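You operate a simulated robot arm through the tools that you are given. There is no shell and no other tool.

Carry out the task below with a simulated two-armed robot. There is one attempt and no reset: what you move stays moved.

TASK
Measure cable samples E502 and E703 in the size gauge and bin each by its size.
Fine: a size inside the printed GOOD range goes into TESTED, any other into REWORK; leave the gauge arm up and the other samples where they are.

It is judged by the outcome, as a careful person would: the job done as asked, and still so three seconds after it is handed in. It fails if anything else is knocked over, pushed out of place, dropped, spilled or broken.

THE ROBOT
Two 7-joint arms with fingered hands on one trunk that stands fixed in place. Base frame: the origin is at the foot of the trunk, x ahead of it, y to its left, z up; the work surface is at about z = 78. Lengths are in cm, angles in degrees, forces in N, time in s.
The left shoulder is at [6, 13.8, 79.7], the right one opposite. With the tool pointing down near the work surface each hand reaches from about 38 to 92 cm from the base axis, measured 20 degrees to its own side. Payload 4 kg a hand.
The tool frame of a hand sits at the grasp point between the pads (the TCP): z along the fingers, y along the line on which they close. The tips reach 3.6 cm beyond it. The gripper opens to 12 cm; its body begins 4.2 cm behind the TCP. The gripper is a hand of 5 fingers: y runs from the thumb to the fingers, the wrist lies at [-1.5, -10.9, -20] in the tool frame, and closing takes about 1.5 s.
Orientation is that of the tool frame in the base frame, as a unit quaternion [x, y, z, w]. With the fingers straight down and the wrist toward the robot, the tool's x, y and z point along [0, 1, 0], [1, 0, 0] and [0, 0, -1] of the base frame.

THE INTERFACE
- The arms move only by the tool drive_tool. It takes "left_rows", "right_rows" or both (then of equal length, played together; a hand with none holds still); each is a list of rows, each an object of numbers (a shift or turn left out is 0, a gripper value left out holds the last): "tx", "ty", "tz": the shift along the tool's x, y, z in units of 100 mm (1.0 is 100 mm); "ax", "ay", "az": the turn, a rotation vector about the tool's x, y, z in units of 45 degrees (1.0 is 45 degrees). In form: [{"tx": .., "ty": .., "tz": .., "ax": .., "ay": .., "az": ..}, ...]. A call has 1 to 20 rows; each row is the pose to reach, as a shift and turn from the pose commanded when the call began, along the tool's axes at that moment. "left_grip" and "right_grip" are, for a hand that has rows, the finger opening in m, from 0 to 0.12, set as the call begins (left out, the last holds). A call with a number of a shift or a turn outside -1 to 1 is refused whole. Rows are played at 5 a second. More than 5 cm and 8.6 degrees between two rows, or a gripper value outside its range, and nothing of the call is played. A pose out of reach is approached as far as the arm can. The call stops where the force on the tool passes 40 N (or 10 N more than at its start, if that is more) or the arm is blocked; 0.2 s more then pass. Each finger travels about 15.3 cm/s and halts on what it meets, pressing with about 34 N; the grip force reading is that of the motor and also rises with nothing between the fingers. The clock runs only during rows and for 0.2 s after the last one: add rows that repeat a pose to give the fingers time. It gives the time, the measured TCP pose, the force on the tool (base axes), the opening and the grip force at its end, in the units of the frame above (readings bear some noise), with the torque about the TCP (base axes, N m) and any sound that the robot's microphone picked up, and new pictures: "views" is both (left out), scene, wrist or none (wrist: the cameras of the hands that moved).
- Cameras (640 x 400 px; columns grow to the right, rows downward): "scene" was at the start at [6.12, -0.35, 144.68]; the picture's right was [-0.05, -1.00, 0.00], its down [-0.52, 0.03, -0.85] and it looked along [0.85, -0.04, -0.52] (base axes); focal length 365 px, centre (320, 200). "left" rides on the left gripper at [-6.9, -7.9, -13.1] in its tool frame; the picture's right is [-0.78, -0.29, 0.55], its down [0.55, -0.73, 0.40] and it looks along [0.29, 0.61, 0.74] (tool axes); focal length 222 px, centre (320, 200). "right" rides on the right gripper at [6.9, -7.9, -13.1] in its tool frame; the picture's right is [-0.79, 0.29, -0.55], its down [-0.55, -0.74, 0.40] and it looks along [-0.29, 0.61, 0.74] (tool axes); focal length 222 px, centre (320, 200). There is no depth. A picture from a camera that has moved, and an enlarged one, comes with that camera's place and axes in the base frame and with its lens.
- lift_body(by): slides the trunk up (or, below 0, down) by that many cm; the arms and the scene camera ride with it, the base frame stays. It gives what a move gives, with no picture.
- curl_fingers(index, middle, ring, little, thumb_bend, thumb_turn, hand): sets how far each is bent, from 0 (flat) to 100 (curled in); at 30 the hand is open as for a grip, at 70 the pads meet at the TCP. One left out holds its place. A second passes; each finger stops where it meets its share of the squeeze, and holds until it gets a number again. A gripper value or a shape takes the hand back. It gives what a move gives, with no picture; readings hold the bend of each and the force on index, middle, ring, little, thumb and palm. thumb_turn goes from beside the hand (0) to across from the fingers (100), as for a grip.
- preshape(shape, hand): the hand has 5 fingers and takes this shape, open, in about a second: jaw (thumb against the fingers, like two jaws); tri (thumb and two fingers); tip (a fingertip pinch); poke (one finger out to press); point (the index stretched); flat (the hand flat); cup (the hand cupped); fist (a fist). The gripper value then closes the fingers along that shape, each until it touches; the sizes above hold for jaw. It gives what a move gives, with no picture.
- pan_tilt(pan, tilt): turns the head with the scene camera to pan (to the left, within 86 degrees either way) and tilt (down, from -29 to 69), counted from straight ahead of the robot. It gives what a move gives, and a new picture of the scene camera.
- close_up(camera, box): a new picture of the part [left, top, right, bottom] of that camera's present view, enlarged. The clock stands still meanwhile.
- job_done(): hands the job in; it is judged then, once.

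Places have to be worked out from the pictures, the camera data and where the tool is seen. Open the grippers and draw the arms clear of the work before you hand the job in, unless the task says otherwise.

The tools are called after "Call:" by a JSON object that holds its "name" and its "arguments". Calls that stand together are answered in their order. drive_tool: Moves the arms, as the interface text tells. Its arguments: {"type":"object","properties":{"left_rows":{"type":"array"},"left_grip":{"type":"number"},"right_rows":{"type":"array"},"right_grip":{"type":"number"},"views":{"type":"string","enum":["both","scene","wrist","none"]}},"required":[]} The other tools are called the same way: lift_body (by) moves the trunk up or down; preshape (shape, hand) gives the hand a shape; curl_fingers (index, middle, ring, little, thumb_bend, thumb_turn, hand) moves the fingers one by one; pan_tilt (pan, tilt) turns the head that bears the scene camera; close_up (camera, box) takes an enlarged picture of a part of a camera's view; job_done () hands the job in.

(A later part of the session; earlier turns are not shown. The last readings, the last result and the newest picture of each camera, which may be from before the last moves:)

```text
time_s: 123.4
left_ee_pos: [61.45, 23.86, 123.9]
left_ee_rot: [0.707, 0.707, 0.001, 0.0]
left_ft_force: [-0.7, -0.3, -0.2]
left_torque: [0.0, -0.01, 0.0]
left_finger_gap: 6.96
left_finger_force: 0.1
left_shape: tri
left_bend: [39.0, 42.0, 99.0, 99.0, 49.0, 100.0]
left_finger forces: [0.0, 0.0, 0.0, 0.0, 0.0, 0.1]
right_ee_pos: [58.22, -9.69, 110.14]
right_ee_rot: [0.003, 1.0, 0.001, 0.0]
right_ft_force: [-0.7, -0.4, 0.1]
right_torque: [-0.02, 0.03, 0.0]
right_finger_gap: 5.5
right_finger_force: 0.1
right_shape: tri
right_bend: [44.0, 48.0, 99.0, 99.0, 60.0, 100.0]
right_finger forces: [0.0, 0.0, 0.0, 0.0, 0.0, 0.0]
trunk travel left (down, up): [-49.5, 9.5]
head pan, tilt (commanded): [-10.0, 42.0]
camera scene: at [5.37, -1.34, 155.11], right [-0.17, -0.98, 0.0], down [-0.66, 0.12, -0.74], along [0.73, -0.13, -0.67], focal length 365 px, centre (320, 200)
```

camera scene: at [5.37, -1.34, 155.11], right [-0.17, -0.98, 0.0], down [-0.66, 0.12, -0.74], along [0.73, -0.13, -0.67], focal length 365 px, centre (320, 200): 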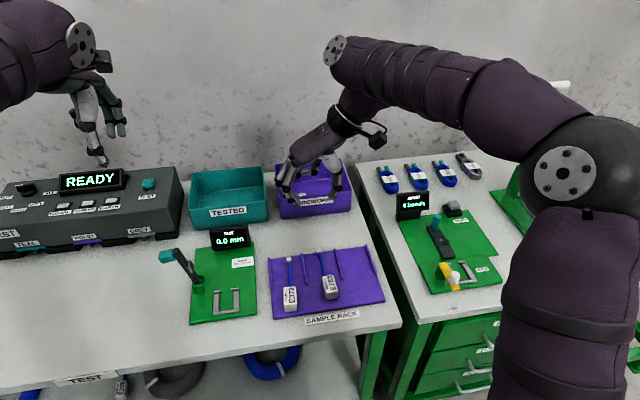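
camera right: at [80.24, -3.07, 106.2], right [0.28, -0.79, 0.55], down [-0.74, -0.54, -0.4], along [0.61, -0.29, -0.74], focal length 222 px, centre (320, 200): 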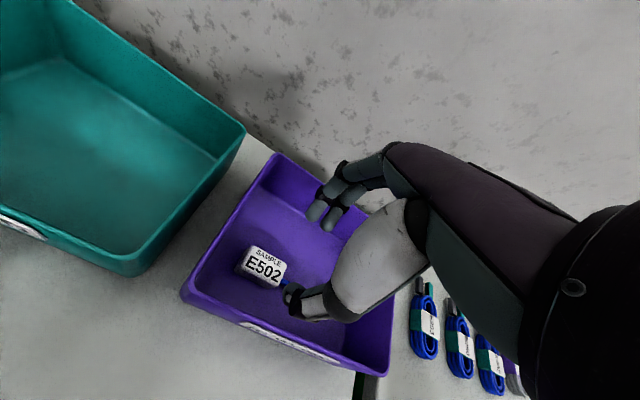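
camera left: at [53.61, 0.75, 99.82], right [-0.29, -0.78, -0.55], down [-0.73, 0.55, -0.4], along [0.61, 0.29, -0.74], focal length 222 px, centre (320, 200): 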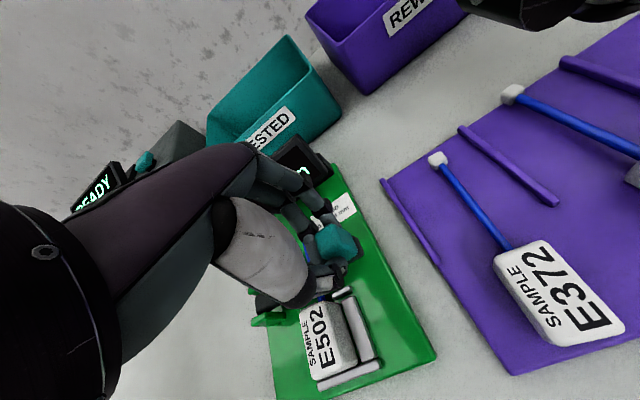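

The hand is back in pinch orientation at a safe height. I lower the trunk 12 cm and take fresh close-ups of E703.

Call:
{"name": "lift_body", "arguments": {"by": -12}}

Call:
{"name": "close_up", "arguments": {"camera": "scene", "box": [310, 210, 350, 275]}}

Call:
{"name": "close_up", "arguments": {"camera": "scene", "box": [130, 110, 400, 300]}}

```text
time_s: 124.9
left_ee_pos: [61.5, 23.85, 111.83]
left_ee_rot: [0.707, 0.707, 0.0, 0.0]
left_ft_force: [-0.1, -0.2, -0.7]
left_torque: [-0.02, 0.0, 0.02]
left_finger_gap: 6.98
left_finger_force: 0.0
left_shape: tri
left_bend: [39.0, 42.0, 99.0, 99.0, 49.0, 100.0]
left_finger forces: [0.0, 0.0, 0.0, 0.0, 0.0, 0.0]
right_ee_pos: [58.25, -9.74, 98.08]
right_ee_rot: [0.004, 1.0, 0.0, 0.0]
right_ft_force: [-0.3, -0.5, 0.1]
right_torque: [-0.02, 0.0, -0.02]
right_finger_gap: 5.48
right_finger_force: 0.0
right_shape: tri
right_bend: [44.0, 48.0, 99.0, 99.0, 60.0, 100.0]
right_finger forces: [0.0, 0.1, 0.0, 0.0, 0.0, 0.0]
trunk travel left (down, up): [-37.5, 21.5]
head pan, tilt (commanded): [-10.0, 42.0]
```

```text
6.15 times, centred on (330, 242) of scene
camera zoom: at [5.37, -1.34, 143.12], right [-0.17, -0.98, 0.0], down [-0.66, 0.12, -0.74], along [0.73, -0.13, -0.67], focal length 2247 px, centre (258, -62)
```

zoom: 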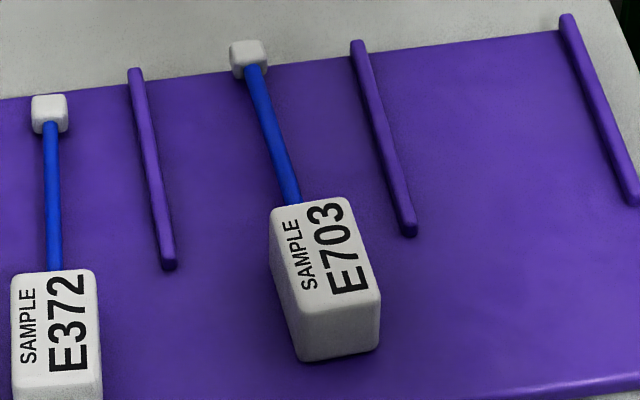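

```text
2.11 times, centred on (265, 205) of scene
camera zoom: at [5.37, -1.34, 143.12], right [-0.17, -0.98, 0.0], down [-0.66, 0.12, -0.74], along [0.73, -0.13, -0.67], focal length 769 px, centre (436, 190)
```

zoom: 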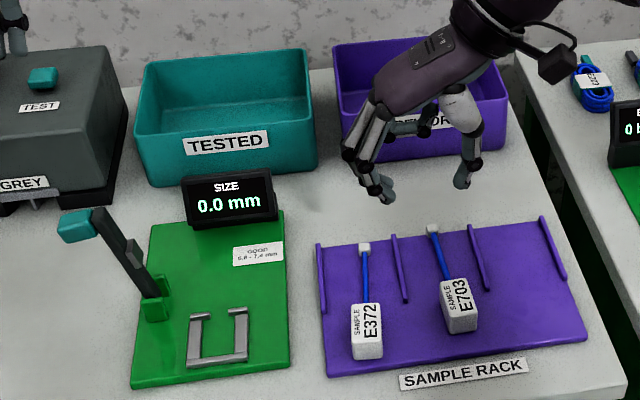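

E703's centre is ≈(55.6, −12.5) with yaw ≈+3.5–4°. I set the hand yaw to +4°, open to 6 cm and descend over it.

Call:
{"name": "drive_tool", "arguments": {"right_rows": [{"tx": 0.1, "ty": -0.1, "az": -0.04}, {"tx": 0.2, "ty": -0.2, "az": -0.08}, {"tx": 0.263, "ty": -0.278, "az": -0.1}, {"tx": 0.263, "ty": -0.278, "az": -0.1, "tz": 0.2}, {"tx": 0.263, "ty": -0.278, "az": -0.1, "tz": 0.4}, {"tx": 0.263, "ty": -0.278, "az": -0.1, "tz": 0.6}, {"tx": 0.263, "ty": -0.278, "az": -0.1, "tz": 0.8}, {"tx": 0.263, "ty": -0.278, "az": -0.1, "tz": 0.8}], "right_grip": 0.06, "views": "none"}}

Call:
{"name": "close_up", "arguments": {"camera": "scene", "box": [280, 180, 380, 290]}}

Call:
{"name": "close_up", "arguments": {"camera": "right", "box": [220, 160, 400, 330]}}

```text
time_s: 126.7
left_ee_pos: [61.46, 23.92, 111.96]
left_ee_rot: [0.708, 0.707, 0.0, 0.0]
left_ft_force: [0.1, 0.0, -0.4]
left_torque: [-0.03, 0.03, 0.02]
left_finger_gap: 6.98
left_finger_force: 0.1
left_shape: tri
left_bend: [39.0, 42.0, 99.0, 99.0, 49.0, 100.0]
left_finger forces: [0.0, 0.1, 0.0, 0.0, 0.0, 0.0]
right_ee_pos: [55.48, -12.53, 89.95]
right_ee_rot: [-0.036, 0.999, 0.0, 0.0]
right_ft_force: [-0.1, 0.1, -0.2]
right_torque: [0.0, -0.01, 0.02]
right_finger_gap: 5.98
right_finger_force: 0.0
right_shape: tri
right_bend: [42.0, 46.0, 99.0, 99.0, 56.0, 100.0]
right_finger forces: [0.0, 0.1, 0.1, 0.1, 0.0, 0.0]
trunk travel left (down, up): [-37.5, 21.5]
head pan, tilt (commanded): [-10.0, 42.0]
```

```text
3.64 times, centred on (330, 235) of scene
camera zoom: at [5.39, -1.34, 143.11], right [-0.17, -0.98, 0.0], down [-0.66, 0.12, -0.74], along [0.73, -0.13, -0.67], focal length 1328 px, centre (284, 73)
```

zoom: 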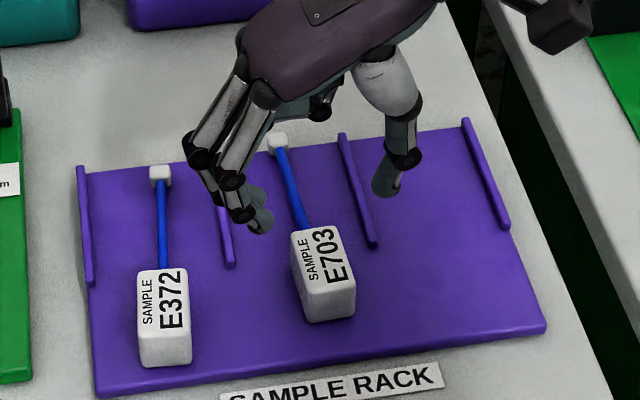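

```text
2.35 times, centred on (310, 245) of right
camera zoom: at [49.07, -20.97, 103.13], right [0.76, 0.34, 0.55], down [0.6, -0.69, -0.4], along [0.24, 0.63, -0.74], focal length 523 px, centre (344, 94)
```

zoom: 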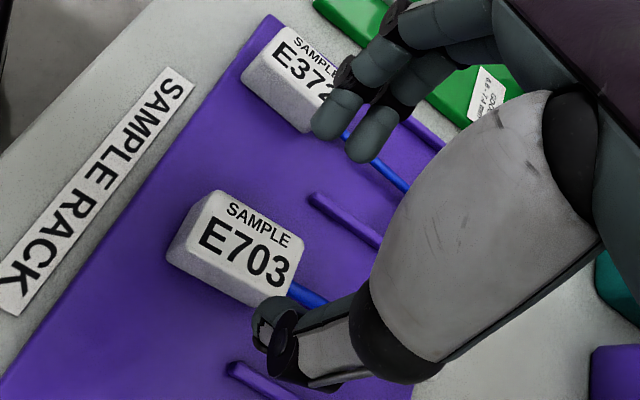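

Aligned over E703, well clear of E372. I lower to TCP z≈83.95.

Call:
{"name": "drive_tool", "arguments": {"right_rows": [{"tz": 0.15}, {"tz": 0.3}, {"tz": 0.45}, {"tz": 0.55}, {"tz": 0.6}, {"tz": 0.6}], "views": "none"}}

Call:
{"name": "close_up", "arguments": {"camera": "scene", "box": [285, 200, 375, 280]}}

Call:
{"name": "close_up", "arguments": {"camera": "right", "box": [230, 160, 380, 310]}}

```text
time_s: 128.1
left_ee_pos: [61.42, 23.88, 111.92]
left_ee_rot: [0.707, 0.707, 0.0, 0.0]
left_ft_force: [0.0, 0.7, 0.7]
left_torque: [-0.03, -0.01, 0.03]
left_finger_gap: 6.99
left_finger_force: 0.1
left_shape: tri
left_bend: [39.0, 42.0, 99.0, 99.0, 49.0, 100.0]
left_finger forces: [0.1, 0.1, 0.1, 0.0, 0.1, 0.0]
right_ee_pos: [55.72, -12.54, 84.15]
right_ee_rot: [-0.036, 0.999, 0.0, 0.001]
right_ft_force: [0.0, 1.2, -0.4]
right_torque: [-0.01, 0.02, 0.01]
right_finger_gap: 5.99
right_finger_force: 0.0
right_shape: tri
right_bend: [42.0, 46.0, 99.0, 99.0, 56.0, 100.0]
right_finger forces: [0.0, 0.0, 0.0, 0.0, 0.0, 0.0]
trunk travel left (down, up): [-37.5, 21.5]
head pan, tilt (commanded): [-10.0, 42.0]
```

```text
5.00 times, centred on (330, 240) of scene
camera zoom: at [5.39, -1.34, 143.11], right [-0.17, -0.98, 0.0], down [-0.66, 0.12, -0.74], along [0.73, -0.13, -0.67], focal length 1826 px, centre (270, 0)
```

zoom: 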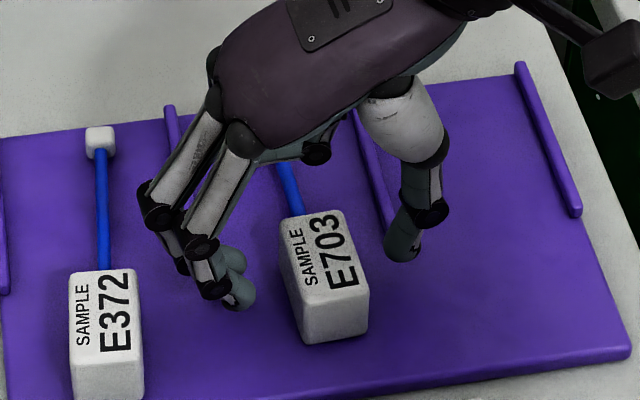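

```text
2.67 times, centred on (305, 235) of right
camera zoom: at [49.22, -20.94, 97.15], right [0.76, 0.34, 0.55], down [0.6, -0.69, -0.4], along [0.24, 0.63, -0.74], focal length 592 px, centre (360, 107)
```

zoom: 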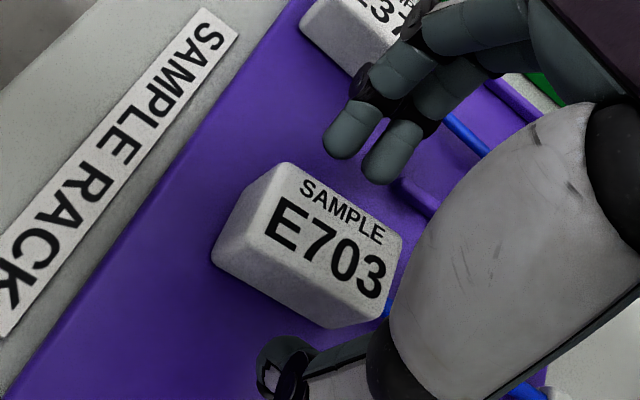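

Positioned with room on both sides. I close the pinch on E703 and then lift straight up.

Call:
{"name": "drive_tool", "arguments": {"right_rows": [{"tz": 0.01}, {"tz": 0.01}, {"tz": 0.01}, {"tz": 0.01}, {"tz": 0.01}, {"tz": 0.01}, {"tz": 0.01}, {"tz": 0.01}, {"tz": 0.01}], "right_grip": 0.01, "views": "none"}}

Call:
{"name": "close_up", "arguments": {"camera": "scene", "box": [285, 200, 375, 280]}}

Call:
{"name": "close_up", "arguments": {"camera": "right", "box": [230, 160, 380, 310]}}

```text
time_s: 130.1
left_ee_pos: [61.54, 24.02, 111.89]
left_ee_rot: [0.707, 0.707, 0.0, 0.0]
left_ft_force: [0.4, 0.1, 0.2]
left_torque: [0.02, 0.01, 0.0]
left_finger_gap: 6.96
left_finger_force: 0.1
left_shape: tri
left_bend: [39.0, 42.0, 99.0, 99.0, 49.0, 100.0]
left_finger forces: [0.0, 0.0, 0.0, 0.1, 0.0, 0.2]
right_ee_pos: [55.78, -12.41, 83.97]
right_ee_rot: [-0.035, 0.999, 0.0, 0.0]
right_ft_force: [0.6, -0.3, 2.4]
right_torque: [0.0, -0.03, -0.03]
right_finger_gap: 2.24
right_finger_force: 33.6
right_shape: tri
right_bend: [58.0, 60.0, 100.0, 100.0, 69.0, 100.0]
right_finger forces: [16.5, 15.0, 0.0, 0.0, 32.1, 0.0]
trunk travel left (down, up): [-37.5, 21.5]
head pan, tilt (commanded): [-10.0, 42.0]
```

```text
5.00 times, centred on (330, 240) of scene
camera zoom: at [5.38, -1.35, 143.11], right [-0.17, -0.98, 0.0], down [-0.66, 0.12, -0.74], along [0.73, -0.13, -0.67], focal length 1826 px, centre (270, 0)
```

zoom: 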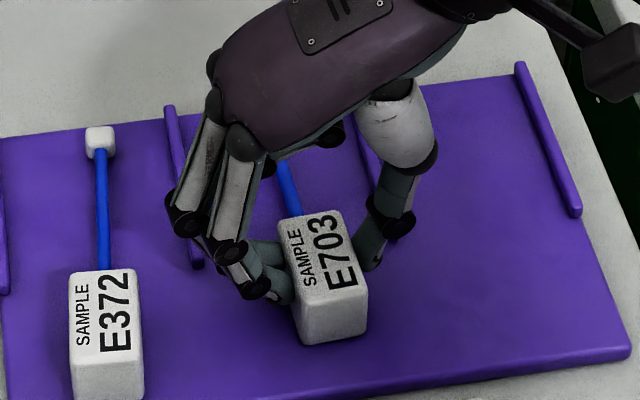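

```text
2.67 times, centred on (305, 235) of right
camera zoom: at [49.16, -20.93, 97.04], right [0.76, 0.34, 0.55], down [0.6, -0.69, -0.4], along [0.24, 0.63, -0.74], focal length 592 px, centre (360, 107)
```

zoom: 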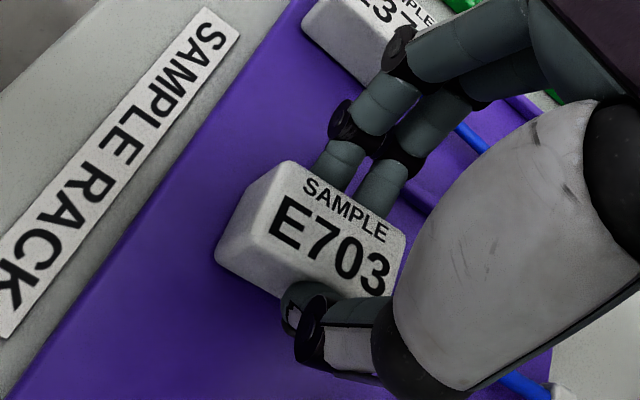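

A firm grip on E703. I lift it straight up 10 cm and carry it toward the gauge.

Call:
{"name": "drive_tool", "arguments": {"right_rows": [{"tz": -0.1}, {"tz": -0.25}, {"tz": -0.45}, {"tz": -0.65}, {"tz": -0.85}, {"tz": -1.0}, {"tz": -1.0}], "views": "none"}}

Call:
{"name": "drive_tool", "arguments": {"right_rows": [{"tx": -0.02, "ty": 0.1, "az": 0.03}, {"tx": -0.04, "ty": 0.3, "az": 0.06}, {"tx": -0.06, "ty": 0.5, "az": 0.09}, {"tx": -0.08, "ty": 0.7, "az": 0.1}, {"tx": -0.1, "ty": 0.9, "az": 0.1}, {"tx": -0.12, "ty": 1.0, "az": 0.1}, {"tx": -0.12, "ty": 1.0, "az": 0.1}], "views": "scene"}}

```text
time_s: 131.7
left_ee_pos: [61.4, 23.85, 111.96]
left_ee_rot: [0.707, 0.707, 0.001, 0.0]
left_ft_force: [-0.2, 0.4, 0.4]
left_torque: [0.0, 0.01, -0.02]
left_finger_gap: 6.96
left_finger_force: 0.0
left_shape: tri
left_bend: [39.0, 42.0, 99.0, 99.0, 49.0, 100.0]
left_finger forces: [0.0, 0.0, 0.0, 0.0, 0.0, 0.1]
right_ee_pos: [55.63, -12.58, 93.98]
right_ee_rot: [-0.036, 0.999, -0.001, 0.0]
right_ft_force: [-0.5, 0.4, -0.5]
right_torque: [0.02, 0.03, 0.03]
right_finger_gap: 2.24
right_finger_force: 33.8
right_shape: tri
right_bend: [58.0, 60.0, 100.0, 100.0, 69.0, 100.0]
right_finger forces: [16.3, 15.5, 0.1, 0.0, 31.6, 0.1]
trunk travel left (down, up): [-37.5, 21.5]
head pan, tilt (commanded): [-10.0, 42.0]
```

```text
time_s: 133.3
left_ee_pos: [61.57, 23.95, 111.9]
left_ee_rot: [0.707, 0.707, 0.0, -0.001]
left_ft_force: [-0.4, 0.6, 0.1]
left_torque: [-0.03, -0.02, 0.03]
left_finger_gap: 6.96
left_finger_force: 0.1
left_shape: tri
left_bend: [39.0, 42.0, 99.0, 99.0, 49.0, 100.0]
left_finger forces: [0.0, 0.0, 0.0, 0.0, 0.0, 0.0]
right_ee_pos: [56.07, -2.46, 93.92]
right_ee_rot: [0.005, 1.0, 0.001, 0.0]
right_ft_force: [0.2, 1.1, -0.3]
right_torque: [0.01, 0.01, 0.0]
right_finger_gap: 2.23
right_finger_force: 34.1
right_shape: tri
right_bend: [58.0, 60.0, 100.0, 100.0, 69.0, 100.0]
right_finger forces: [16.2, 15.4, 0.0, 0.1, 31.6, 0.1]
trunk travel left (down, up): [-37.5, 21.5]
head pan, tilt (commanded): [-10.0, 42.0]
camera scene: at [5.4, -1.34, 143.11], right [-0.17, -0.98, 0.0], down [-0.66, 0.12, -0.74], along [0.73, -0.13, -0.67], focal length 365 px, centre (320, 200)
```

scene: 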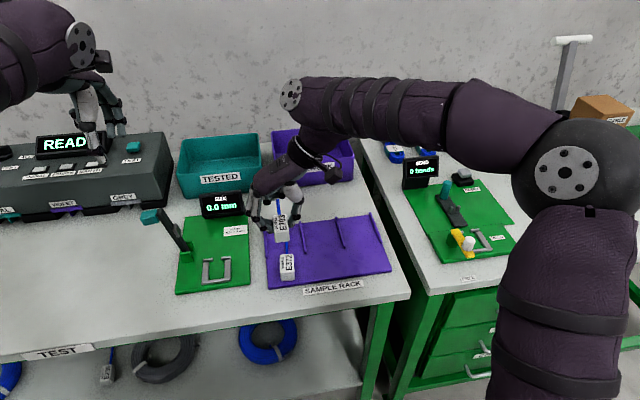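

Continuing left to hover over the nest.

Call:
{"name": "drive_tool", "arguments": {"right_rows": [{"tx": -0.01, "ty": 0.2}, {"tx": -0.02, "ty": 0.4}, {"tx": -0.03, "ty": 0.6}, {"tx": -0.04, "ty": 0.8}, {"tx": -0.04, "ty": 1.0}, {"tx": -0.04, "ty": 1.0}], "views": "none"}}

Call:
{"name": "drive_tool", "arguments": {"right_rows": [{"tx": -0.01, "ty": 0.15}, {"tx": -0.02, "ty": 0.3}, {"tx": -0.028, "ty": 0.46}, {"tx": -0.028, "ty": 0.46}, {"tx": -0.028, "ty": 0.46, "tz": 0.2}, {"tx": -0.028, "ty": 0.46, "tz": 0.4}, {"tx": -0.028, "ty": 0.46, "tz": 0.6}, {"tx": -0.028, "ty": 0.46, "tz": 0.75}, {"tx": -0.028, "ty": 0.46, "tz": 0.75}, {"tx": -0.028, "ty": 0.46, "tz": 0.75}], "views": "none"}}

Call:
{"name": "close_up", "arguments": {"camera": "scene", "box": [195, 245, 240, 285]}}

Call:
{"name": "close_up", "arguments": {"camera": "scene", "box": [195, 235, 235, 260]}}

```text
time_s: 134.7
left_ee_pos: [61.65, 23.86, 111.87]
left_ee_rot: [0.708, 0.706, 0.0, 0.0]
left_ft_force: [-0.7, -0.5, 1.0]
left_torque: [0.02, 0.05, 0.0]
left_finger_gap: 6.99
left_finger_force: 0.0
left_shape: tri
left_bend: [39.0, 42.0, 99.0, 99.0, 49.0, 100.0]
left_finger forces: [0.0, 0.0, 0.0, 0.0, 0.1, 0.1]
right_ee_pos: [56.84, 7.56, 93.93]
right_ee_rot: [0.004, 1.0, 0.0, 0.0]
right_ft_force: [0.6, 0.1, -1.5]
right_torque: [0.05, -0.01, 0.01]
right_finger_gap: 2.24
right_finger_force: 34.3
right_shape: tri
right_bend: [58.0, 60.0, 100.0, 100.0, 69.0, 100.0]
right_finger forces: [16.2, 15.3, 0.1, 0.0, 31.6, 0.1]
trunk travel left (down, up): [-37.5, 21.5]
head pan, tilt (commanded): [-10.0, 42.0]
```

```text
time_s: 136.9
left_ee_pos: [61.54, 23.98, 111.96]
left_ee_rot: [0.707, 0.707, 0.0, 0.001]
left_ft_force: [0.6, 0.1, 0.7]
left_torque: [0.02, 0.02, 0.03]
left_finger_gap: 6.95
left_finger_force: 0.0
left_shape: tri
left_bend: [39.0, 42.0, 99.0, 99.0, 49.0, 100.0]
left_finger forces: [0.0, 0.0, 0.0, 0.0, 0.0, 0.0]
right_ee_pos: [57.11, 12.15, 86.51]
right_ee_rot: [0.005, 1.0, 0.001, 0.0]
right_ft_force: [0.1, 0.7, -0.7]
right_torque: [0.01, 0.0, -0.01]
right_finger_gap: 2.23
right_finger_force: 33.7
right_shape: tri
right_bend: [58.0, 60.0, 100.0, 100.0, 69.0, 100.0]
right_finger forces: [16.2, 15.4, 0.1, 0.0, 31.6, 0.0]
trunk travel left (down, up): [-37.5, 21.5]
head pan, tilt (commanded): [-10.0, 42.0]
```

```text
10.00 times, centred on (218, 265) of scene
camera zoom: at [5.4, -1.34, 143.11], right [-0.17, -0.98, 0.0], down [-0.66, 0.12, -0.74], along [0.73, -0.13, -0.67], focal length 3652 px, centre (1345, -450)
```

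zoom: 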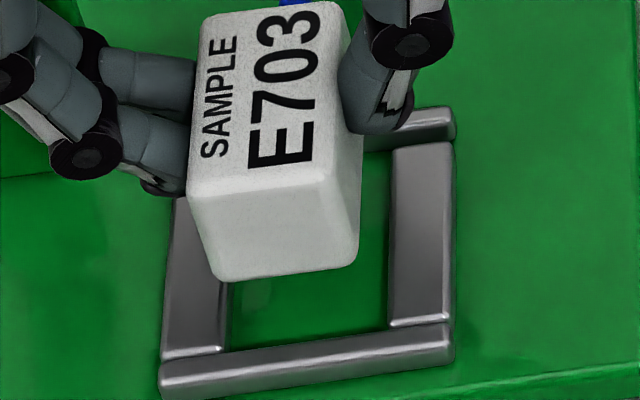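

```text
16.00 times, centred on (215, 248) of scene
camera zoom: at [5.4, -1.34, 143.11], right [-0.17, -0.98, 0.0], down [-0.66, 0.12, -0.74], along [0.73, -0.13, -0.67], focal length 5842 px, centre (2000, -560)
```

zoom: 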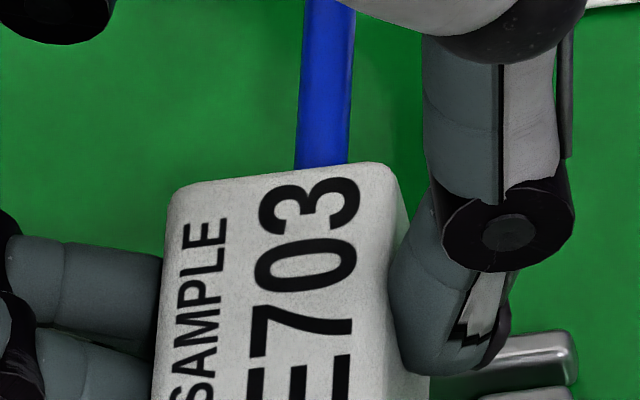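

Block centre ≈(56.72, 12.15) versus the seated reference (56.6, 12.28), and it's parallel to the nest. I apply that small correction and lower to just above the bars.

Call:
{"name": "drive_tool", "arguments": {"right_rows": [{"tx": 0.008, "ty": 0.012}, {"tx": 0.008, "ty": 0.012, "tz": 0.06}, {"tx": 0.008, "ty": 0.012, "tz": 0.12}, {"tx": 0.008, "ty": 0.012, "tz": 0.15}, {"tx": 0.008, "ty": 0.012, "tz": 0.15}], "views": "none"}}

Call:
{"name": "close_up", "arguments": {"camera": "scene", "box": [195, 245, 240, 285]}}

Call:
{"name": "close_up", "arguments": {"camera": "right", "box": [250, 180, 350, 290]}}

```text
time_s: 138.1
left_ee_pos: [61.56, 23.89, 111.88]
left_ee_rot: [0.707, 0.707, 0.0, 0.0]
left_ft_force: [-0.5, 0.4, -0.1]
left_torque: [-0.02, 0.02, -0.01]
left_finger_gap: 7.0
left_finger_force: 0.0
left_shape: tri
left_bend: [39.0, 42.0, 99.0, 99.0, 49.0, 100.0]
left_finger forces: [0.1, 0.0, 0.0, 0.0, 0.0, 0.0]
right_ee_pos: [56.76, 12.24, 84.92]
right_ee_rot: [0.004, 1.0, -0.001, 0.0]
right_ft_force: [-0.3, -0.1, 0.8]
right_torque: [0.0, -0.01, 0.02]
right_finger_gap: 2.26
right_finger_force: 34.0
right_shape: tri
right_bend: [58.0, 60.0, 100.0, 100.0, 69.0, 100.0]
right_finger forces: [16.1, 15.3, 0.0, 0.0, 31.8, 0.1]
trunk travel left (down, up): [-37.5, 21.5]
head pan, tilt (commanded): [-10.0, 42.0]
```

```text
10.00 times, centred on (218, 265) of scene
camera zoom: at [5.39, -1.34, 143.11], right [-0.17, -0.98, 0.0], down [-0.66, 0.12, -0.74], along [0.73, -0.13, -0.67], focal length 3652 px, centre (1345, -450)
```

zoom: 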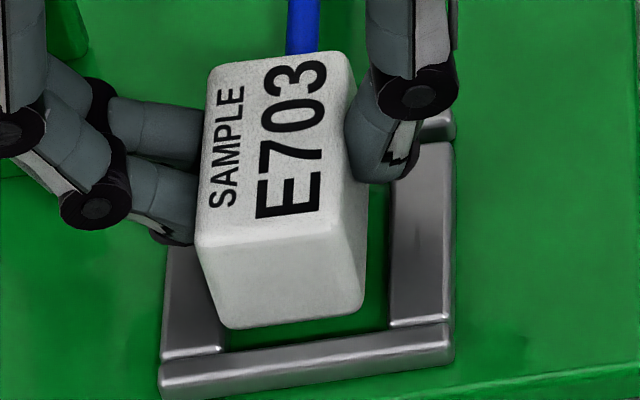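

```text
3.64 times, centred on (300, 235) of right
camera zoom: at [49.74, 4.34, 98.05], right [0.79, 0.28, 0.55], down [0.54, -0.74, -0.4], along [0.29, 0.61, -0.74], focal length 808 px, centre (393, 73)
```

zoom: 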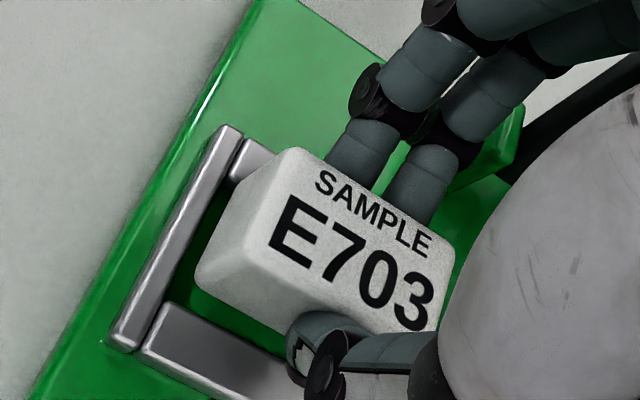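

Compared with where E502 sat, E703 is about 0.2 cm too far in x and matched in y. I shift −0.13 cm and lower slowly.

Call:
{"name": "drive_tool", "arguments": {"right_rows": [{"tx": 0.013}, {"tx": 0.013, "tz": 0.02}, {"tx": 0.013, "tz": 0.04}, {"tx": 0.013, "tz": 0.04}], "views": "none"}}

Call:
{"name": "drive_tool", "arguments": {"right_rows": [{"tz": 0.01}, {"tz": 0.02}, {"tz": 0.02}], "views": "none"}}

Call:
{"name": "close_up", "arguments": {"camera": "scene", "box": [195, 245, 240, 285]}}

```text
time_s: 139.1
left_ee_pos: [61.54, 23.84, 112.06]
left_ee_rot: [0.707, 0.707, -0.001, 0.0]
left_ft_force: [0.1, -0.9, -0.4]
left_torque: [0.0, -0.02, 0.01]
left_finger_gap: 6.96
left_finger_force: 0.1
left_shape: tri
left_bend: [39.0, 42.0, 99.0, 99.0, 49.0, 100.0]
left_finger forces: [0.1, 0.0, 0.0, 0.0, 0.0, 0.1]
right_ee_pos: [56.74, 12.39, 84.68]
right_ee_rot: [0.004, 1.0, 0.001, 0.002]
right_ft_force: [-0.2, -4.1, 15.5]
right_torque: [0.08, 0.04, 0.0]
right_finger_gap: 2.35
right_finger_force: 34.1
right_shape: tri
right_bend: [73.0, 60.0, 100.0, 100.0, 69.0, 100.0]
right_finger forces: [18.5, 17.2, 0.0, 0.0, 38.3, 0.1]
trunk travel left (down, up): [-37.5, 21.5]
head pan, tilt (commanded): [-10.0, 42.0]
```

```text
time_s: 139.9
left_ee_pos: [61.44, 23.91, 112.03]
left_ee_rot: [0.707, 0.707, 0.001, 0.0]
left_ft_force: [-0.1, 0.3, 0.3]
left_torque: [0.02, -0.02, 0.01]
left_finger_gap: 6.98
left_finger_force: 0.1
left_shape: tri
left_bend: [39.0, 42.0, 99.0, 99.0, 49.0, 100.0]
left_finger forces: [0.0, 0.0, 0.0, 0.0, 0.1, 0.0]
right_ee_pos: [56.68, 12.23, 84.61]
right_ee_rot: [0.004, 1.0, 0.002, 0.002]
right_ft_force: [3.0, -2.9, 25.1]
right_torque: [0.18, -0.05, -0.02]
right_finger_gap: 2.53
right_finger_force: 34.3
right_shape: tri
right_bend: [73.0, 60.0, 100.0, 100.0, 69.0, 100.0]
right_finger forces: [19.6, 19.0, 0.1, 0.0, 39.2, 0.0]
trunk travel left (down, up): [-37.5, 21.5]
head pan, tilt (commanded): [-10.0, 42.0]
```

```text
10.00 times, centred on (218, 265) of scene
camera zoom: at [5.24, -1.41, 143.13], right [-0.17, -0.98, 0.0], down [-0.66, 0.12, -0.74], along [0.73, -0.13, -0.67], focal length 3652 px, centre (1345, -450)
```

zoom: 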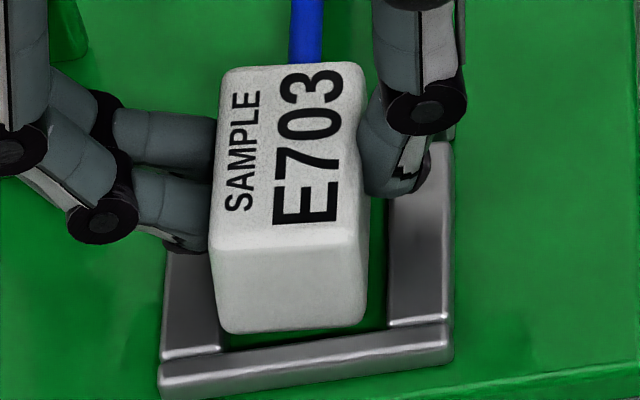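

The left bar is pushing back (Fy −4 N, contact at y≈14.2), so the block is slightly too far left. I lift 0.6 cm and check its attitude.

Call:
{"name": "drive_tool", "arguments": {"right_rows": [{"tz": -0.04}, {"tz": -0.09}, {"tz": -0.09}, {"tz": -0.09}], "views": "none"}}

Call:
{"name": "close_up", "arguments": {"camera": "scene", "box": [195, 245, 240, 285]}}

Call:
{"name": "close_up", "arguments": {"camera": "right", "box": [250, 180, 350, 290]}}

Call:
{"name": "close_up", "arguments": {"camera": "left", "box": [460, 240, 560, 340]}}

```text
time_s: 140.9
left_ee_pos: [61.56, 23.94, 111.86]
left_ee_rot: [0.707, 0.707, 0.0, 0.0]
left_ft_force: [-0.4, 0.2, -0.6]
left_torque: [0.0, -0.01, 0.02]
left_finger_gap: 6.93
left_finger_force: 0.1
left_shape: tri
left_bend: [39.0, 42.0, 99.0, 99.0, 49.0, 100.0]
left_finger forces: [0.1, 0.1, 0.1, 0.0, 0.0, 0.0]
right_ee_pos: [56.7, 12.33, 85.31]
right_ee_rot: [0.004, 1.0, 0.0, -0.001]
right_ft_force: [0.0, 0.0, -0.2]
right_torque: [0.03, 0.04, 0.0]
right_finger_gap: 2.36
right_finger_force: 34.1
right_shape: tri
right_bend: [58.0, 60.0, 100.0, 100.0, 69.0, 100.0]
right_finger forces: [16.5, 15.7, 0.0, 0.0, 32.1, 0.0]
trunk travel left (down, up): [-37.5, 21.5]
head pan, tilt (commanded): [-10.0, 42.0]
```

```text
10.00 times, centred on (218, 265) of scene
camera zoom: at [5.39, -1.33, 143.1], right [-0.17, -0.98, 0.0], down [-0.66, 0.12, -0.74], along [0.73, -0.13, -0.67], focal length 3652 px, centre (1345, -450)
```

zoom: 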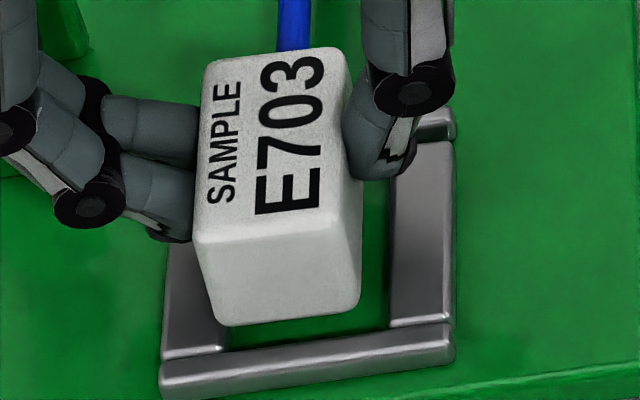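

```text
3.64 times, centred on (300, 235) of right
camera zoom: at [49.58, 4.44, 98.34], right [0.79, 0.28, 0.55], down [0.54, -0.74, -0.4], along [0.29, 0.61, -0.74], focal length 808 px, centre (393, 73)
```

zoom: 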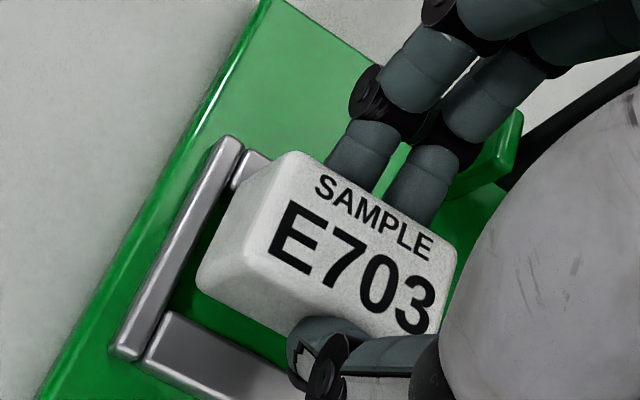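

```text
4.00 times, centred on (510, 290) of left
camera zoom: at [53.67, 16.98, 125.06], right [-0.29, -0.78, -0.55], down [-0.73, 0.55, -0.4], along [0.61, 0.29, -0.74], focal length 888 px, centre (-440, -160)
```

zoom: 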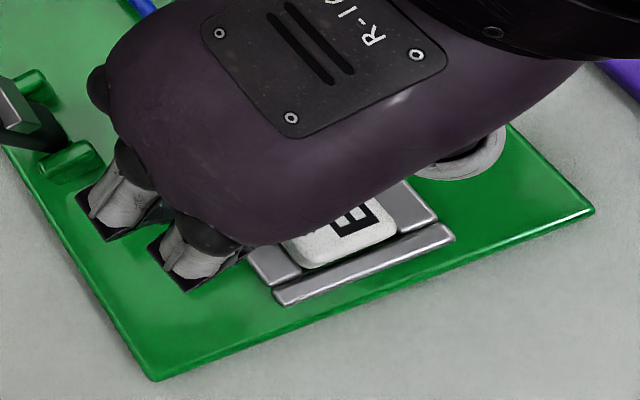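

After lifting, it shows a slight roll (its bottom is 0.2 cm left of its top), which put the bottom edge over the left bar. I tilt the hand 2.3° to level it and shift (−0.13, −0.15) cm.

Call:
{"name": "drive_tool", "arguments": {"right_rows": [{"tx": 0.006, "ty": -0.008, "ax": 0.025}, {"tx": 0.013, "ty": -0.015, "ax": 0.05}, {"tx": 0.013, "ty": -0.015, "ax": 0.05}, {"tx": 0.013, "ty": -0.015, "ax": 0.05}], "views": "none"}}

Call:
{"name": "close_up", "arguments": {"camera": "scene", "box": [195, 245, 240, 285]}}

```text
time_s: 141.9
left_ee_pos: [61.5, 23.92, 112.01]
left_ee_rot: [0.707, 0.707, 0.001, 0.001]
left_ft_force: [0.1, -0.4, 0.4]
left_torque: [-0.01, 0.0, -0.01]
left_finger_gap: 6.96
left_finger_force: 0.0
left_shape: tri
left_bend: [39.0, 42.0, 99.0, 99.0, 49.0, 100.0]
left_finger forces: [0.0, 0.0, 0.0, 0.0, 0.0, 0.0]
right_ee_pos: [56.61, 12.19, 85.27]
right_ee_rot: [0.004, 1.0, -0.019, -0.001]
right_ft_force: [-0.2, 0.0, -1.2]
right_torque: [0.01, 0.01, 0.0]
right_finger_gap: 2.34
right_finger_force: 34.4
right_shape: tri
right_bend: [58.0, 60.0, 100.0, 100.0, 69.0, 100.0]
right_finger forces: [16.4, 15.8, 0.0, 0.1, 32.0, 0.1]
trunk travel left (down, up): [-37.5, 21.5]
head pan, tilt (commanded): [-10.0, 42.0]
```

```text
10.00 times, centred on (218, 265) of scene
camera zoom: at [5.4, -1.34, 143.11], right [-0.17, -0.98, 0.0], down [-0.66, 0.12, -0.74], along [0.73, -0.13, -0.67], focal length 3652 px, centre (1345, -450)
```

zoom: 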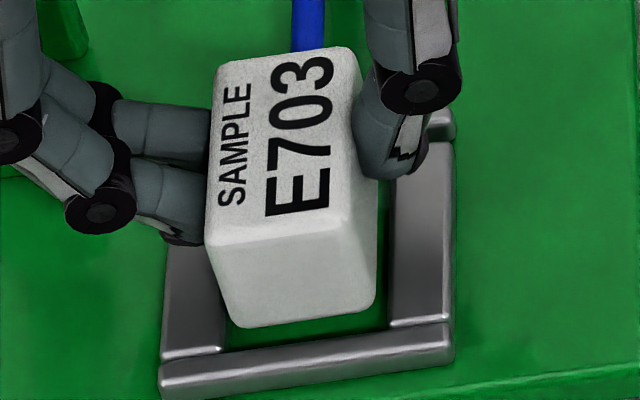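

The bottom outline is now centred in the nest (y 10.6–13.6 between bars at 10.4–13.76). I lower gently again.

Call:
{"name": "drive_tool", "arguments": {"right_rows": [{"tz": 0.02}, {"tz": 0.05}, {"tz": 0.05}], "views": "none"}}

Call:
{"name": "drive_tool", "arguments": {"right_rows": [{"tz": 0.01}, {"tz": 0.03}, {"tz": 0.03}], "views": "none"}}

Call:
{"name": "close_up", "arguments": {"camera": "scene", "box": [195, 245, 240, 285]}}

```text
time_s: 142.7
left_ee_pos: [61.57, 23.94, 111.94]
left_ee_rot: [0.707, 0.707, 0.0, 0.0]
left_ft_force: [-0.4, -0.2, -0.1]
left_torque: [0.04, -0.02, 0.01]
left_finger_gap: 6.99
left_finger_force: 0.1
left_shape: tri
left_bend: [39.0, 42.0, 99.0, 99.0, 49.0, 100.0]
left_finger forces: [0.0, 0.1, 0.0, 0.0, 0.0, 0.0]
right_ee_pos: [56.51, 12.22, 84.84]
right_ee_rot: [0.003, 1.0, -0.019, 0.001]
right_ft_force: [0.0, -0.1, 1.5]
right_torque: [-0.01, 0.03, -0.02]
right_finger_gap: 2.34
right_finger_force: 34.1
right_shape: tri
right_bend: [58.0, 60.0, 100.0, 100.0, 69.0, 100.0]
right_finger forces: [16.7, 15.5, 0.0, 0.0, 32.4, 0.1]
trunk travel left (down, up): [-37.5, 21.5]
head pan, tilt (commanded): [-10.0, 42.0]
```

```text
time_s: 143.5
left_ee_pos: [61.5, 23.92, 111.99]
left_ee_rot: [0.707, 0.707, 0.0, 0.0]
left_ft_force: [-0.8, -0.6, 0.5]
left_torque: [-0.03, 0.02, -0.02]
left_finger_gap: 6.98
left_finger_force: 0.0
left_shape: tri
left_bend: [39.0, 42.0, 99.0, 99.0, 49.0, 100.0]
left_finger forces: [0.1, 0.0, 0.0, 0.0, 0.0, 0.0]
right_ee_pos: [56.56, 12.28, 84.76]
right_ee_rot: [0.004, 1.0, -0.018, 0.002]
right_ft_force: [3.1, 0.3, 11.1]
right_torque: [0.01, 0.0, -0.04]
right_finger_gap: 2.36
right_finger_force: 33.8
right_shape: tri
right_bend: [73.0, 60.0, 100.0, 100.0, 69.0, 100.0]
right_finger forces: [18.2, 15.4, 0.0, 0.1, 33.8, 0.0]
trunk travel left (down, up): [-37.5, 21.5]
head pan, tilt (commanded): [-10.0, 42.0]
```

```text
10.00 times, centred on (218, 265) of scene
camera zoom: at [5.33, -1.36, 143.13], right [-0.17, -0.98, 0.0], down [-0.66, 0.12, -0.74], along [0.73, -0.13, -0.67], focal length 3652 px, centre (1345, -450)
```

zoom: 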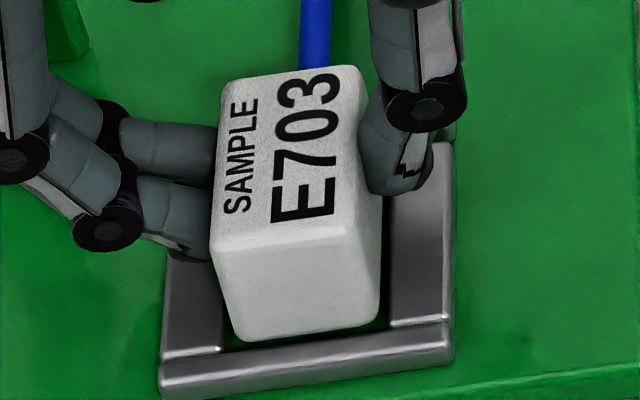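

The front bar is pushing (+x force, contact toward the near end). Keeping light pressure, I slide it forward 1–2 mm until it drops in.

Call:
{"name": "drive_tool", "arguments": {"right_rows": [{"tx": -0.006}, {"tx": -0.012}, {"tx": -0.012}], "views": "none"}}

Call:
{"name": "drive_tool", "arguments": {"right_rows": [{"tx": -0.006}, {"tx": -0.01}, {"tx": -0.01}], "views": "none"}}

Call:
{"name": "close_up", "arguments": {"camera": "scene", "box": [195, 245, 240, 285]}}

```text
time_s: 144.3
left_ee_pos: [61.43, 23.81, 112.08]
left_ee_rot: [0.706, 0.708, 0.0, 0.001]
left_ft_force: [0.3, 0.0, 0.1]
left_torque: [0.01, 0.0, 0.04]
left_finger_gap: 6.97
left_finger_force: 0.1
left_shape: tri
left_bend: [39.0, 42.0, 99.0, 99.0, 49.0, 100.0]
left_finger forces: [0.0, 0.0, 0.0, 0.0, 0.0, 0.0]
right_ee_pos: [56.58, 12.18, 84.63]
right_ee_rot: [0.004, 1.0, -0.018, 0.001]
right_ft_force: [-0.3, 0.0, 18.8]
right_torque: [0.01, 0.09, 0.0]
right_finger_gap: 2.38
right_finger_force: 34.1
right_shape: tri
right_bend: [73.0, 60.0, 100.0, 100.0, 69.0, 100.0]
right_finger forces: [19.3, 16.2, 0.0, 0.0, 34.8, 0.1]
trunk travel left (down, up): [-37.5, 21.5]
head pan, tilt (commanded): [-10.0, 42.0]
```

```text
time_s: 145.1
left_ee_pos: [61.44, 23.97, 111.94]
left_ee_rot: [0.707, 0.707, 0.001, 0.001]
left_ft_force: [-0.2, 0.4, -0.3]
left_torque: [-0.02, 0.0, -0.04]
left_finger_gap: 6.99
left_finger_force: 0.0
left_shape: tri
left_bend: [39.0, 42.0, 99.0, 99.0, 49.0, 100.0]
left_finger forces: [0.0, 0.0, 0.0, 0.0, 0.0, 0.0]
right_ee_pos: [56.62, 12.33, 84.58]
right_ee_rot: [0.004, 1.0, -0.018, 0.001]
right_ft_force: [-4.4, 1.0, 18.5]
right_torque: [-0.01, 0.19, 0.01]
right_finger_gap: 2.4
right_finger_force: 33.6
right_shape: tri
right_bend: [73.0, 60.0, 100.0, 100.0, 69.0, 100.0]
right_finger forces: [19.3, 16.1, 0.0, 0.0, 35.2, 0.0]
trunk travel left (down, up): [-37.5, 21.5]
head pan, tilt (commanded): [-10.0, 42.0]
```

```text
10.00 times, centred on (218, 265) of scene
camera zoom: at [5.22, -1.36, 143.12], right [-0.17, -0.98, 0.0], down [-0.66, 0.12, -0.74], along [0.73, -0.13, -0.67], focal length 3652 px, centre (1345, -450)
```

zoom: 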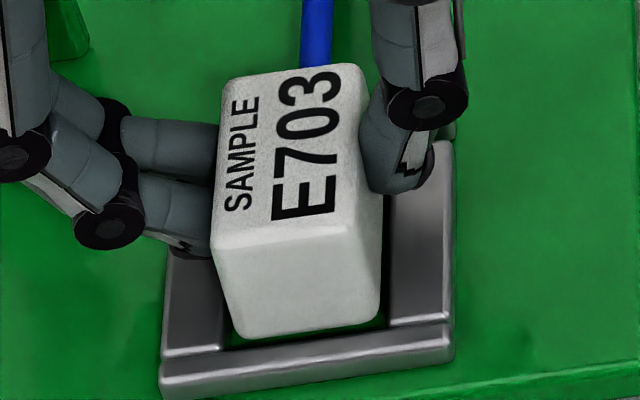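

The contact is now balanced front and back, and comparing edges with the seated E502 view E703 is turned about 1° clockwise, which eats up the clearance. I lift 3 mm, turn it 1.1° counter-clockwise and lower again.

Call:
{"name": "drive_tool", "arguments": {"right_rows": [{"tz": -0.03}, {"tz": -0.06}, {"tz": -0.06, "az": -0.024}, {"tz": -0.06, "az": -0.024}], "views": "none"}}

Call:
{"name": "close_up", "arguments": {"camera": "scene", "box": [195, 245, 240, 285]}}

Call:
{"name": "close_up", "arguments": {"camera": "left", "box": [475, 245, 545, 315]}}

```text
time_s: 146.1
left_ee_pos: [61.56, 23.96, 111.91]
left_ee_rot: [0.708, 0.707, -0.001, 0.0]
left_ft_force: [-0.2, -0.5, 0.2]
left_torque: [0.0, -0.04, -0.02]
left_finger_gap: 6.94
left_finger_force: 0.1
left_shape: tri
left_bend: [39.0, 42.0, 99.0, 99.0, 49.0, 100.0]
left_finger forces: [0.1, 0.1, 0.0, 0.1, 0.0, 0.1]
right_ee_pos: [56.91, 12.03, 85.12]
right_ee_rot: [-0.005, 1.0, -0.02, 0.001]
right_ft_force: [0.1, 0.5, -1.4]
right_torque: [-0.01, 0.03, 0.0]
right_finger_gap: 2.33
right_finger_force: 34.6
right_shape: tri
right_bend: [58.0, 60.0, 100.0, 100.0, 69.0, 100.0]
right_finger forces: [16.7, 15.9, 0.0, 0.0, 32.7, 0.0]
trunk travel left (down, up): [-37.5, 21.5]
head pan, tilt (commanded): [-10.0, 42.0]
```

```text
10.00 times, centred on (218, 265) of scene
camera zoom: at [5.4, -1.34, 143.11], right [-0.17, -0.98, 0.0], down [-0.66, 0.12, -0.74], along [0.73, -0.13, -0.67], focal length 3652 px, centre (1345, -450)
```

zoom: 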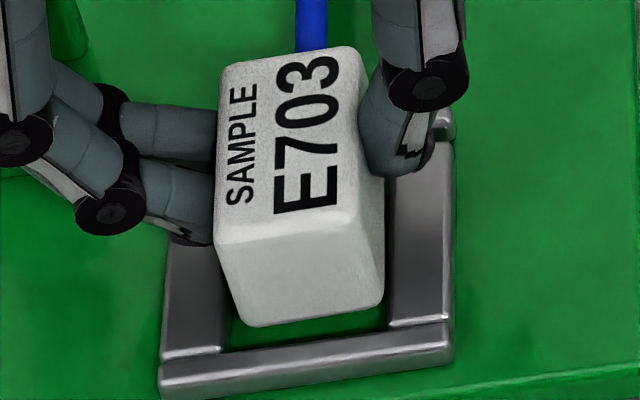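

```text
5.71 times, centred on (510, 280) of left
camera zoom: at [53.68, 16.97, 125.06], right [-0.29, -0.78, -0.55], down [-0.73, 0.55, -0.4], along [0.61, 0.29, -0.74], focal length 1269 px, centre (-766, -257)
```

zoom: 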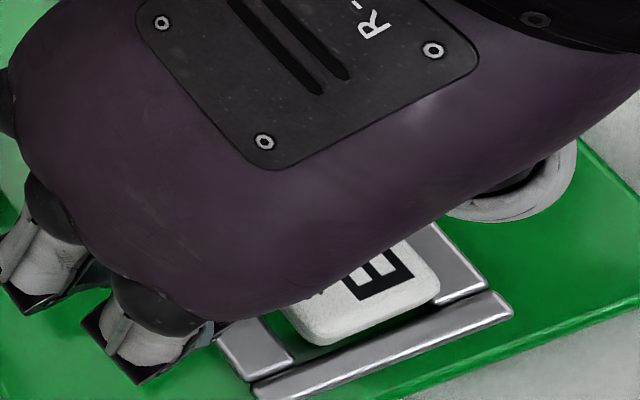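

Now it's slightly right and counter-clockwise. I make a small correction (+0.15 cm y, −0.08 cm x, −0.5°) and lower again.

Call:
{"name": "drive_tool", "arguments": {"right_rows": [{"tx": 0.008, "ty": 0.015, "az": 0.01}, {"tx": 0.008, "ty": 0.015, "az": 0.01}, {"tx": 0.008, "ty": 0.015, "az": 0.01}], "views": "none"}}

Call:
{"name": "close_up", "arguments": {"camera": "scene", "box": [195, 245, 240, 285]}}

Call:
{"name": "close_up", "arguments": {"camera": "scene", "box": [203, 260, 237, 284]}}

```text
time_s: 146.9
left_ee_pos: [61.55, 23.96, 111.83]
left_ee_rot: [0.707, 0.707, -0.001, 0.001]
left_ft_force: [0.1, 0.0, -1.3]
left_torque: [-0.02, -0.01, 0.0]
left_finger_gap: 6.96
left_finger_force: 0.1
left_shape: tri
left_bend: [39.0, 42.0, 99.0, 99.0, 49.0, 100.0]
left_finger forces: [0.0, 0.1, 0.0, 0.0, 0.1, 0.1]
right_ee_pos: [56.6, 12.35, 85.19]
right_ee_rot: [-0.002, 1.0, -0.019, 0.001]
right_ft_force: [0.0, 0.8, -0.7]
right_torque: [-0.02, -0.02, 0.02]
right_finger_gap: 2.34
right_finger_force: 33.7
right_shape: tri
right_bend: [58.0, 60.0, 100.0, 100.0, 69.0, 100.0]
right_finger forces: [16.7, 16.0, 0.0, 0.1, 32.7, 0.0]
trunk travel left (down, up): [-37.5, 21.5]
head pan, tilt (commanded): [-10.0, 42.0]
```

```text
10.00 times, centred on (218, 265) of scene
camera zoom: at [5.4, -1.34, 143.11], right [-0.17, -0.98, 0.0], down [-0.66, 0.12, -0.74], along [0.73, -0.13, -0.67], focal length 3652 px, centre (1345, -450)
```

zoom: 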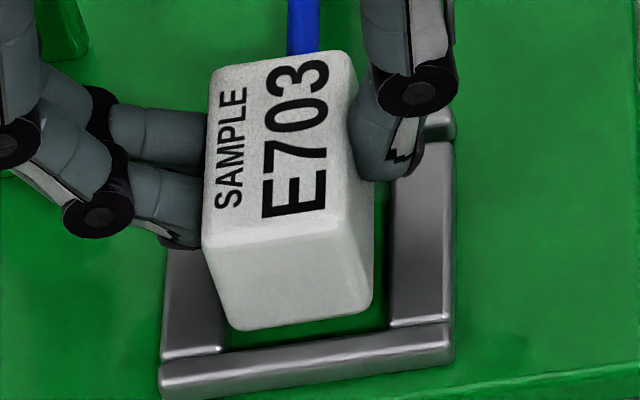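

```text
16.00 times, centred on (220, 272) of scene
camera zoom: at [5.4, -1.34, 143.11], right [-0.17, -0.98, 0.0], down [-0.66, 0.12, -0.74], along [0.73, -0.13, -0.67], focal length 5842 px, centre (1920, -952)
```

zoom: 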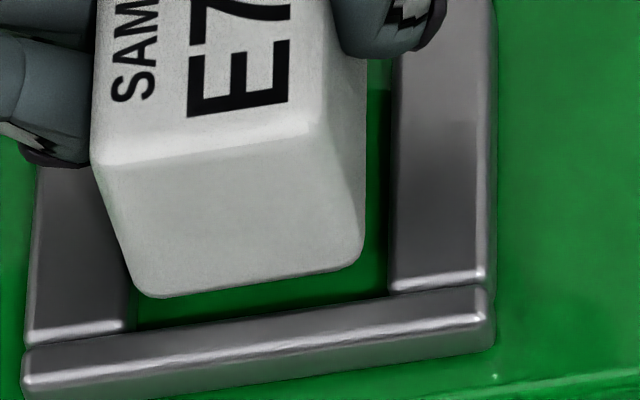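

Edges are parallel and y is centred; x wants about +0.07 cm. I apply it and lower.

Call:
{"name": "drive_tool", "arguments": {"right_rows": [{"tx": -0.007, "ty": -0.004}, {"tx": -0.007, "ty": -0.004, "tz": 0.03}, {"tx": -0.007, "ty": -0.004, "tz": 0.05}, {"tx": -0.007, "ty": -0.004, "tz": 0.06}, {"tx": -0.007, "ty": -0.004, "tz": 0.06}], "views": "none"}}

Call:
{"name": "close_up", "arguments": {"camera": "scene", "box": [195, 245, 240, 285]}}

```text
time_s: 148.1
left_ee_pos: [61.53, 23.86, 111.87]
left_ee_rot: [0.707, 0.708, 0.0, 0.0]
left_ft_force: [1.0, 0.6, 0.2]
left_torque: [0.04, 0.0, 0.03]
left_finger_gap: 6.96
left_finger_force: 0.1
left_shape: tri
left_bend: [39.0, 42.0, 99.0, 99.0, 49.0, 100.0]
left_finger forces: [0.0, 0.0, 0.0, 0.0, 0.0, 0.1]
right_ee_pos: [56.88, 12.19, 84.64]
right_ee_rot: [-0.002, 1.0, -0.019, -0.001]
right_ft_force: [0.4, -0.4, -1.2]
right_torque: [0.01, 0.04, 0.02]
right_finger_gap: 2.35
right_finger_force: 33.9
right_shape: tri
right_bend: [58.0, 60.0, 100.0, 100.0, 69.0, 100.0]
right_finger forces: [16.7, 16.0, 0.1, 0.0, 32.6, 0.0]
trunk travel left (down, up): [-37.5, 21.5]
head pan, tilt (commanded): [-10.0, 42.0]
```

```text
10.00 times, centred on (218, 265) of scene
camera zoom: at [5.4, -1.34, 143.11], right [-0.17, -0.98, 0.0], down [-0.66, 0.12, -0.74], along [0.73, -0.13, -0.67], focal length 3652 px, centre (1345, -450)
```

zoom: 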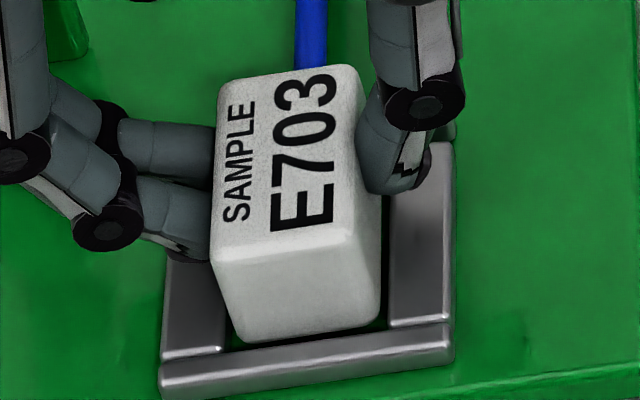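

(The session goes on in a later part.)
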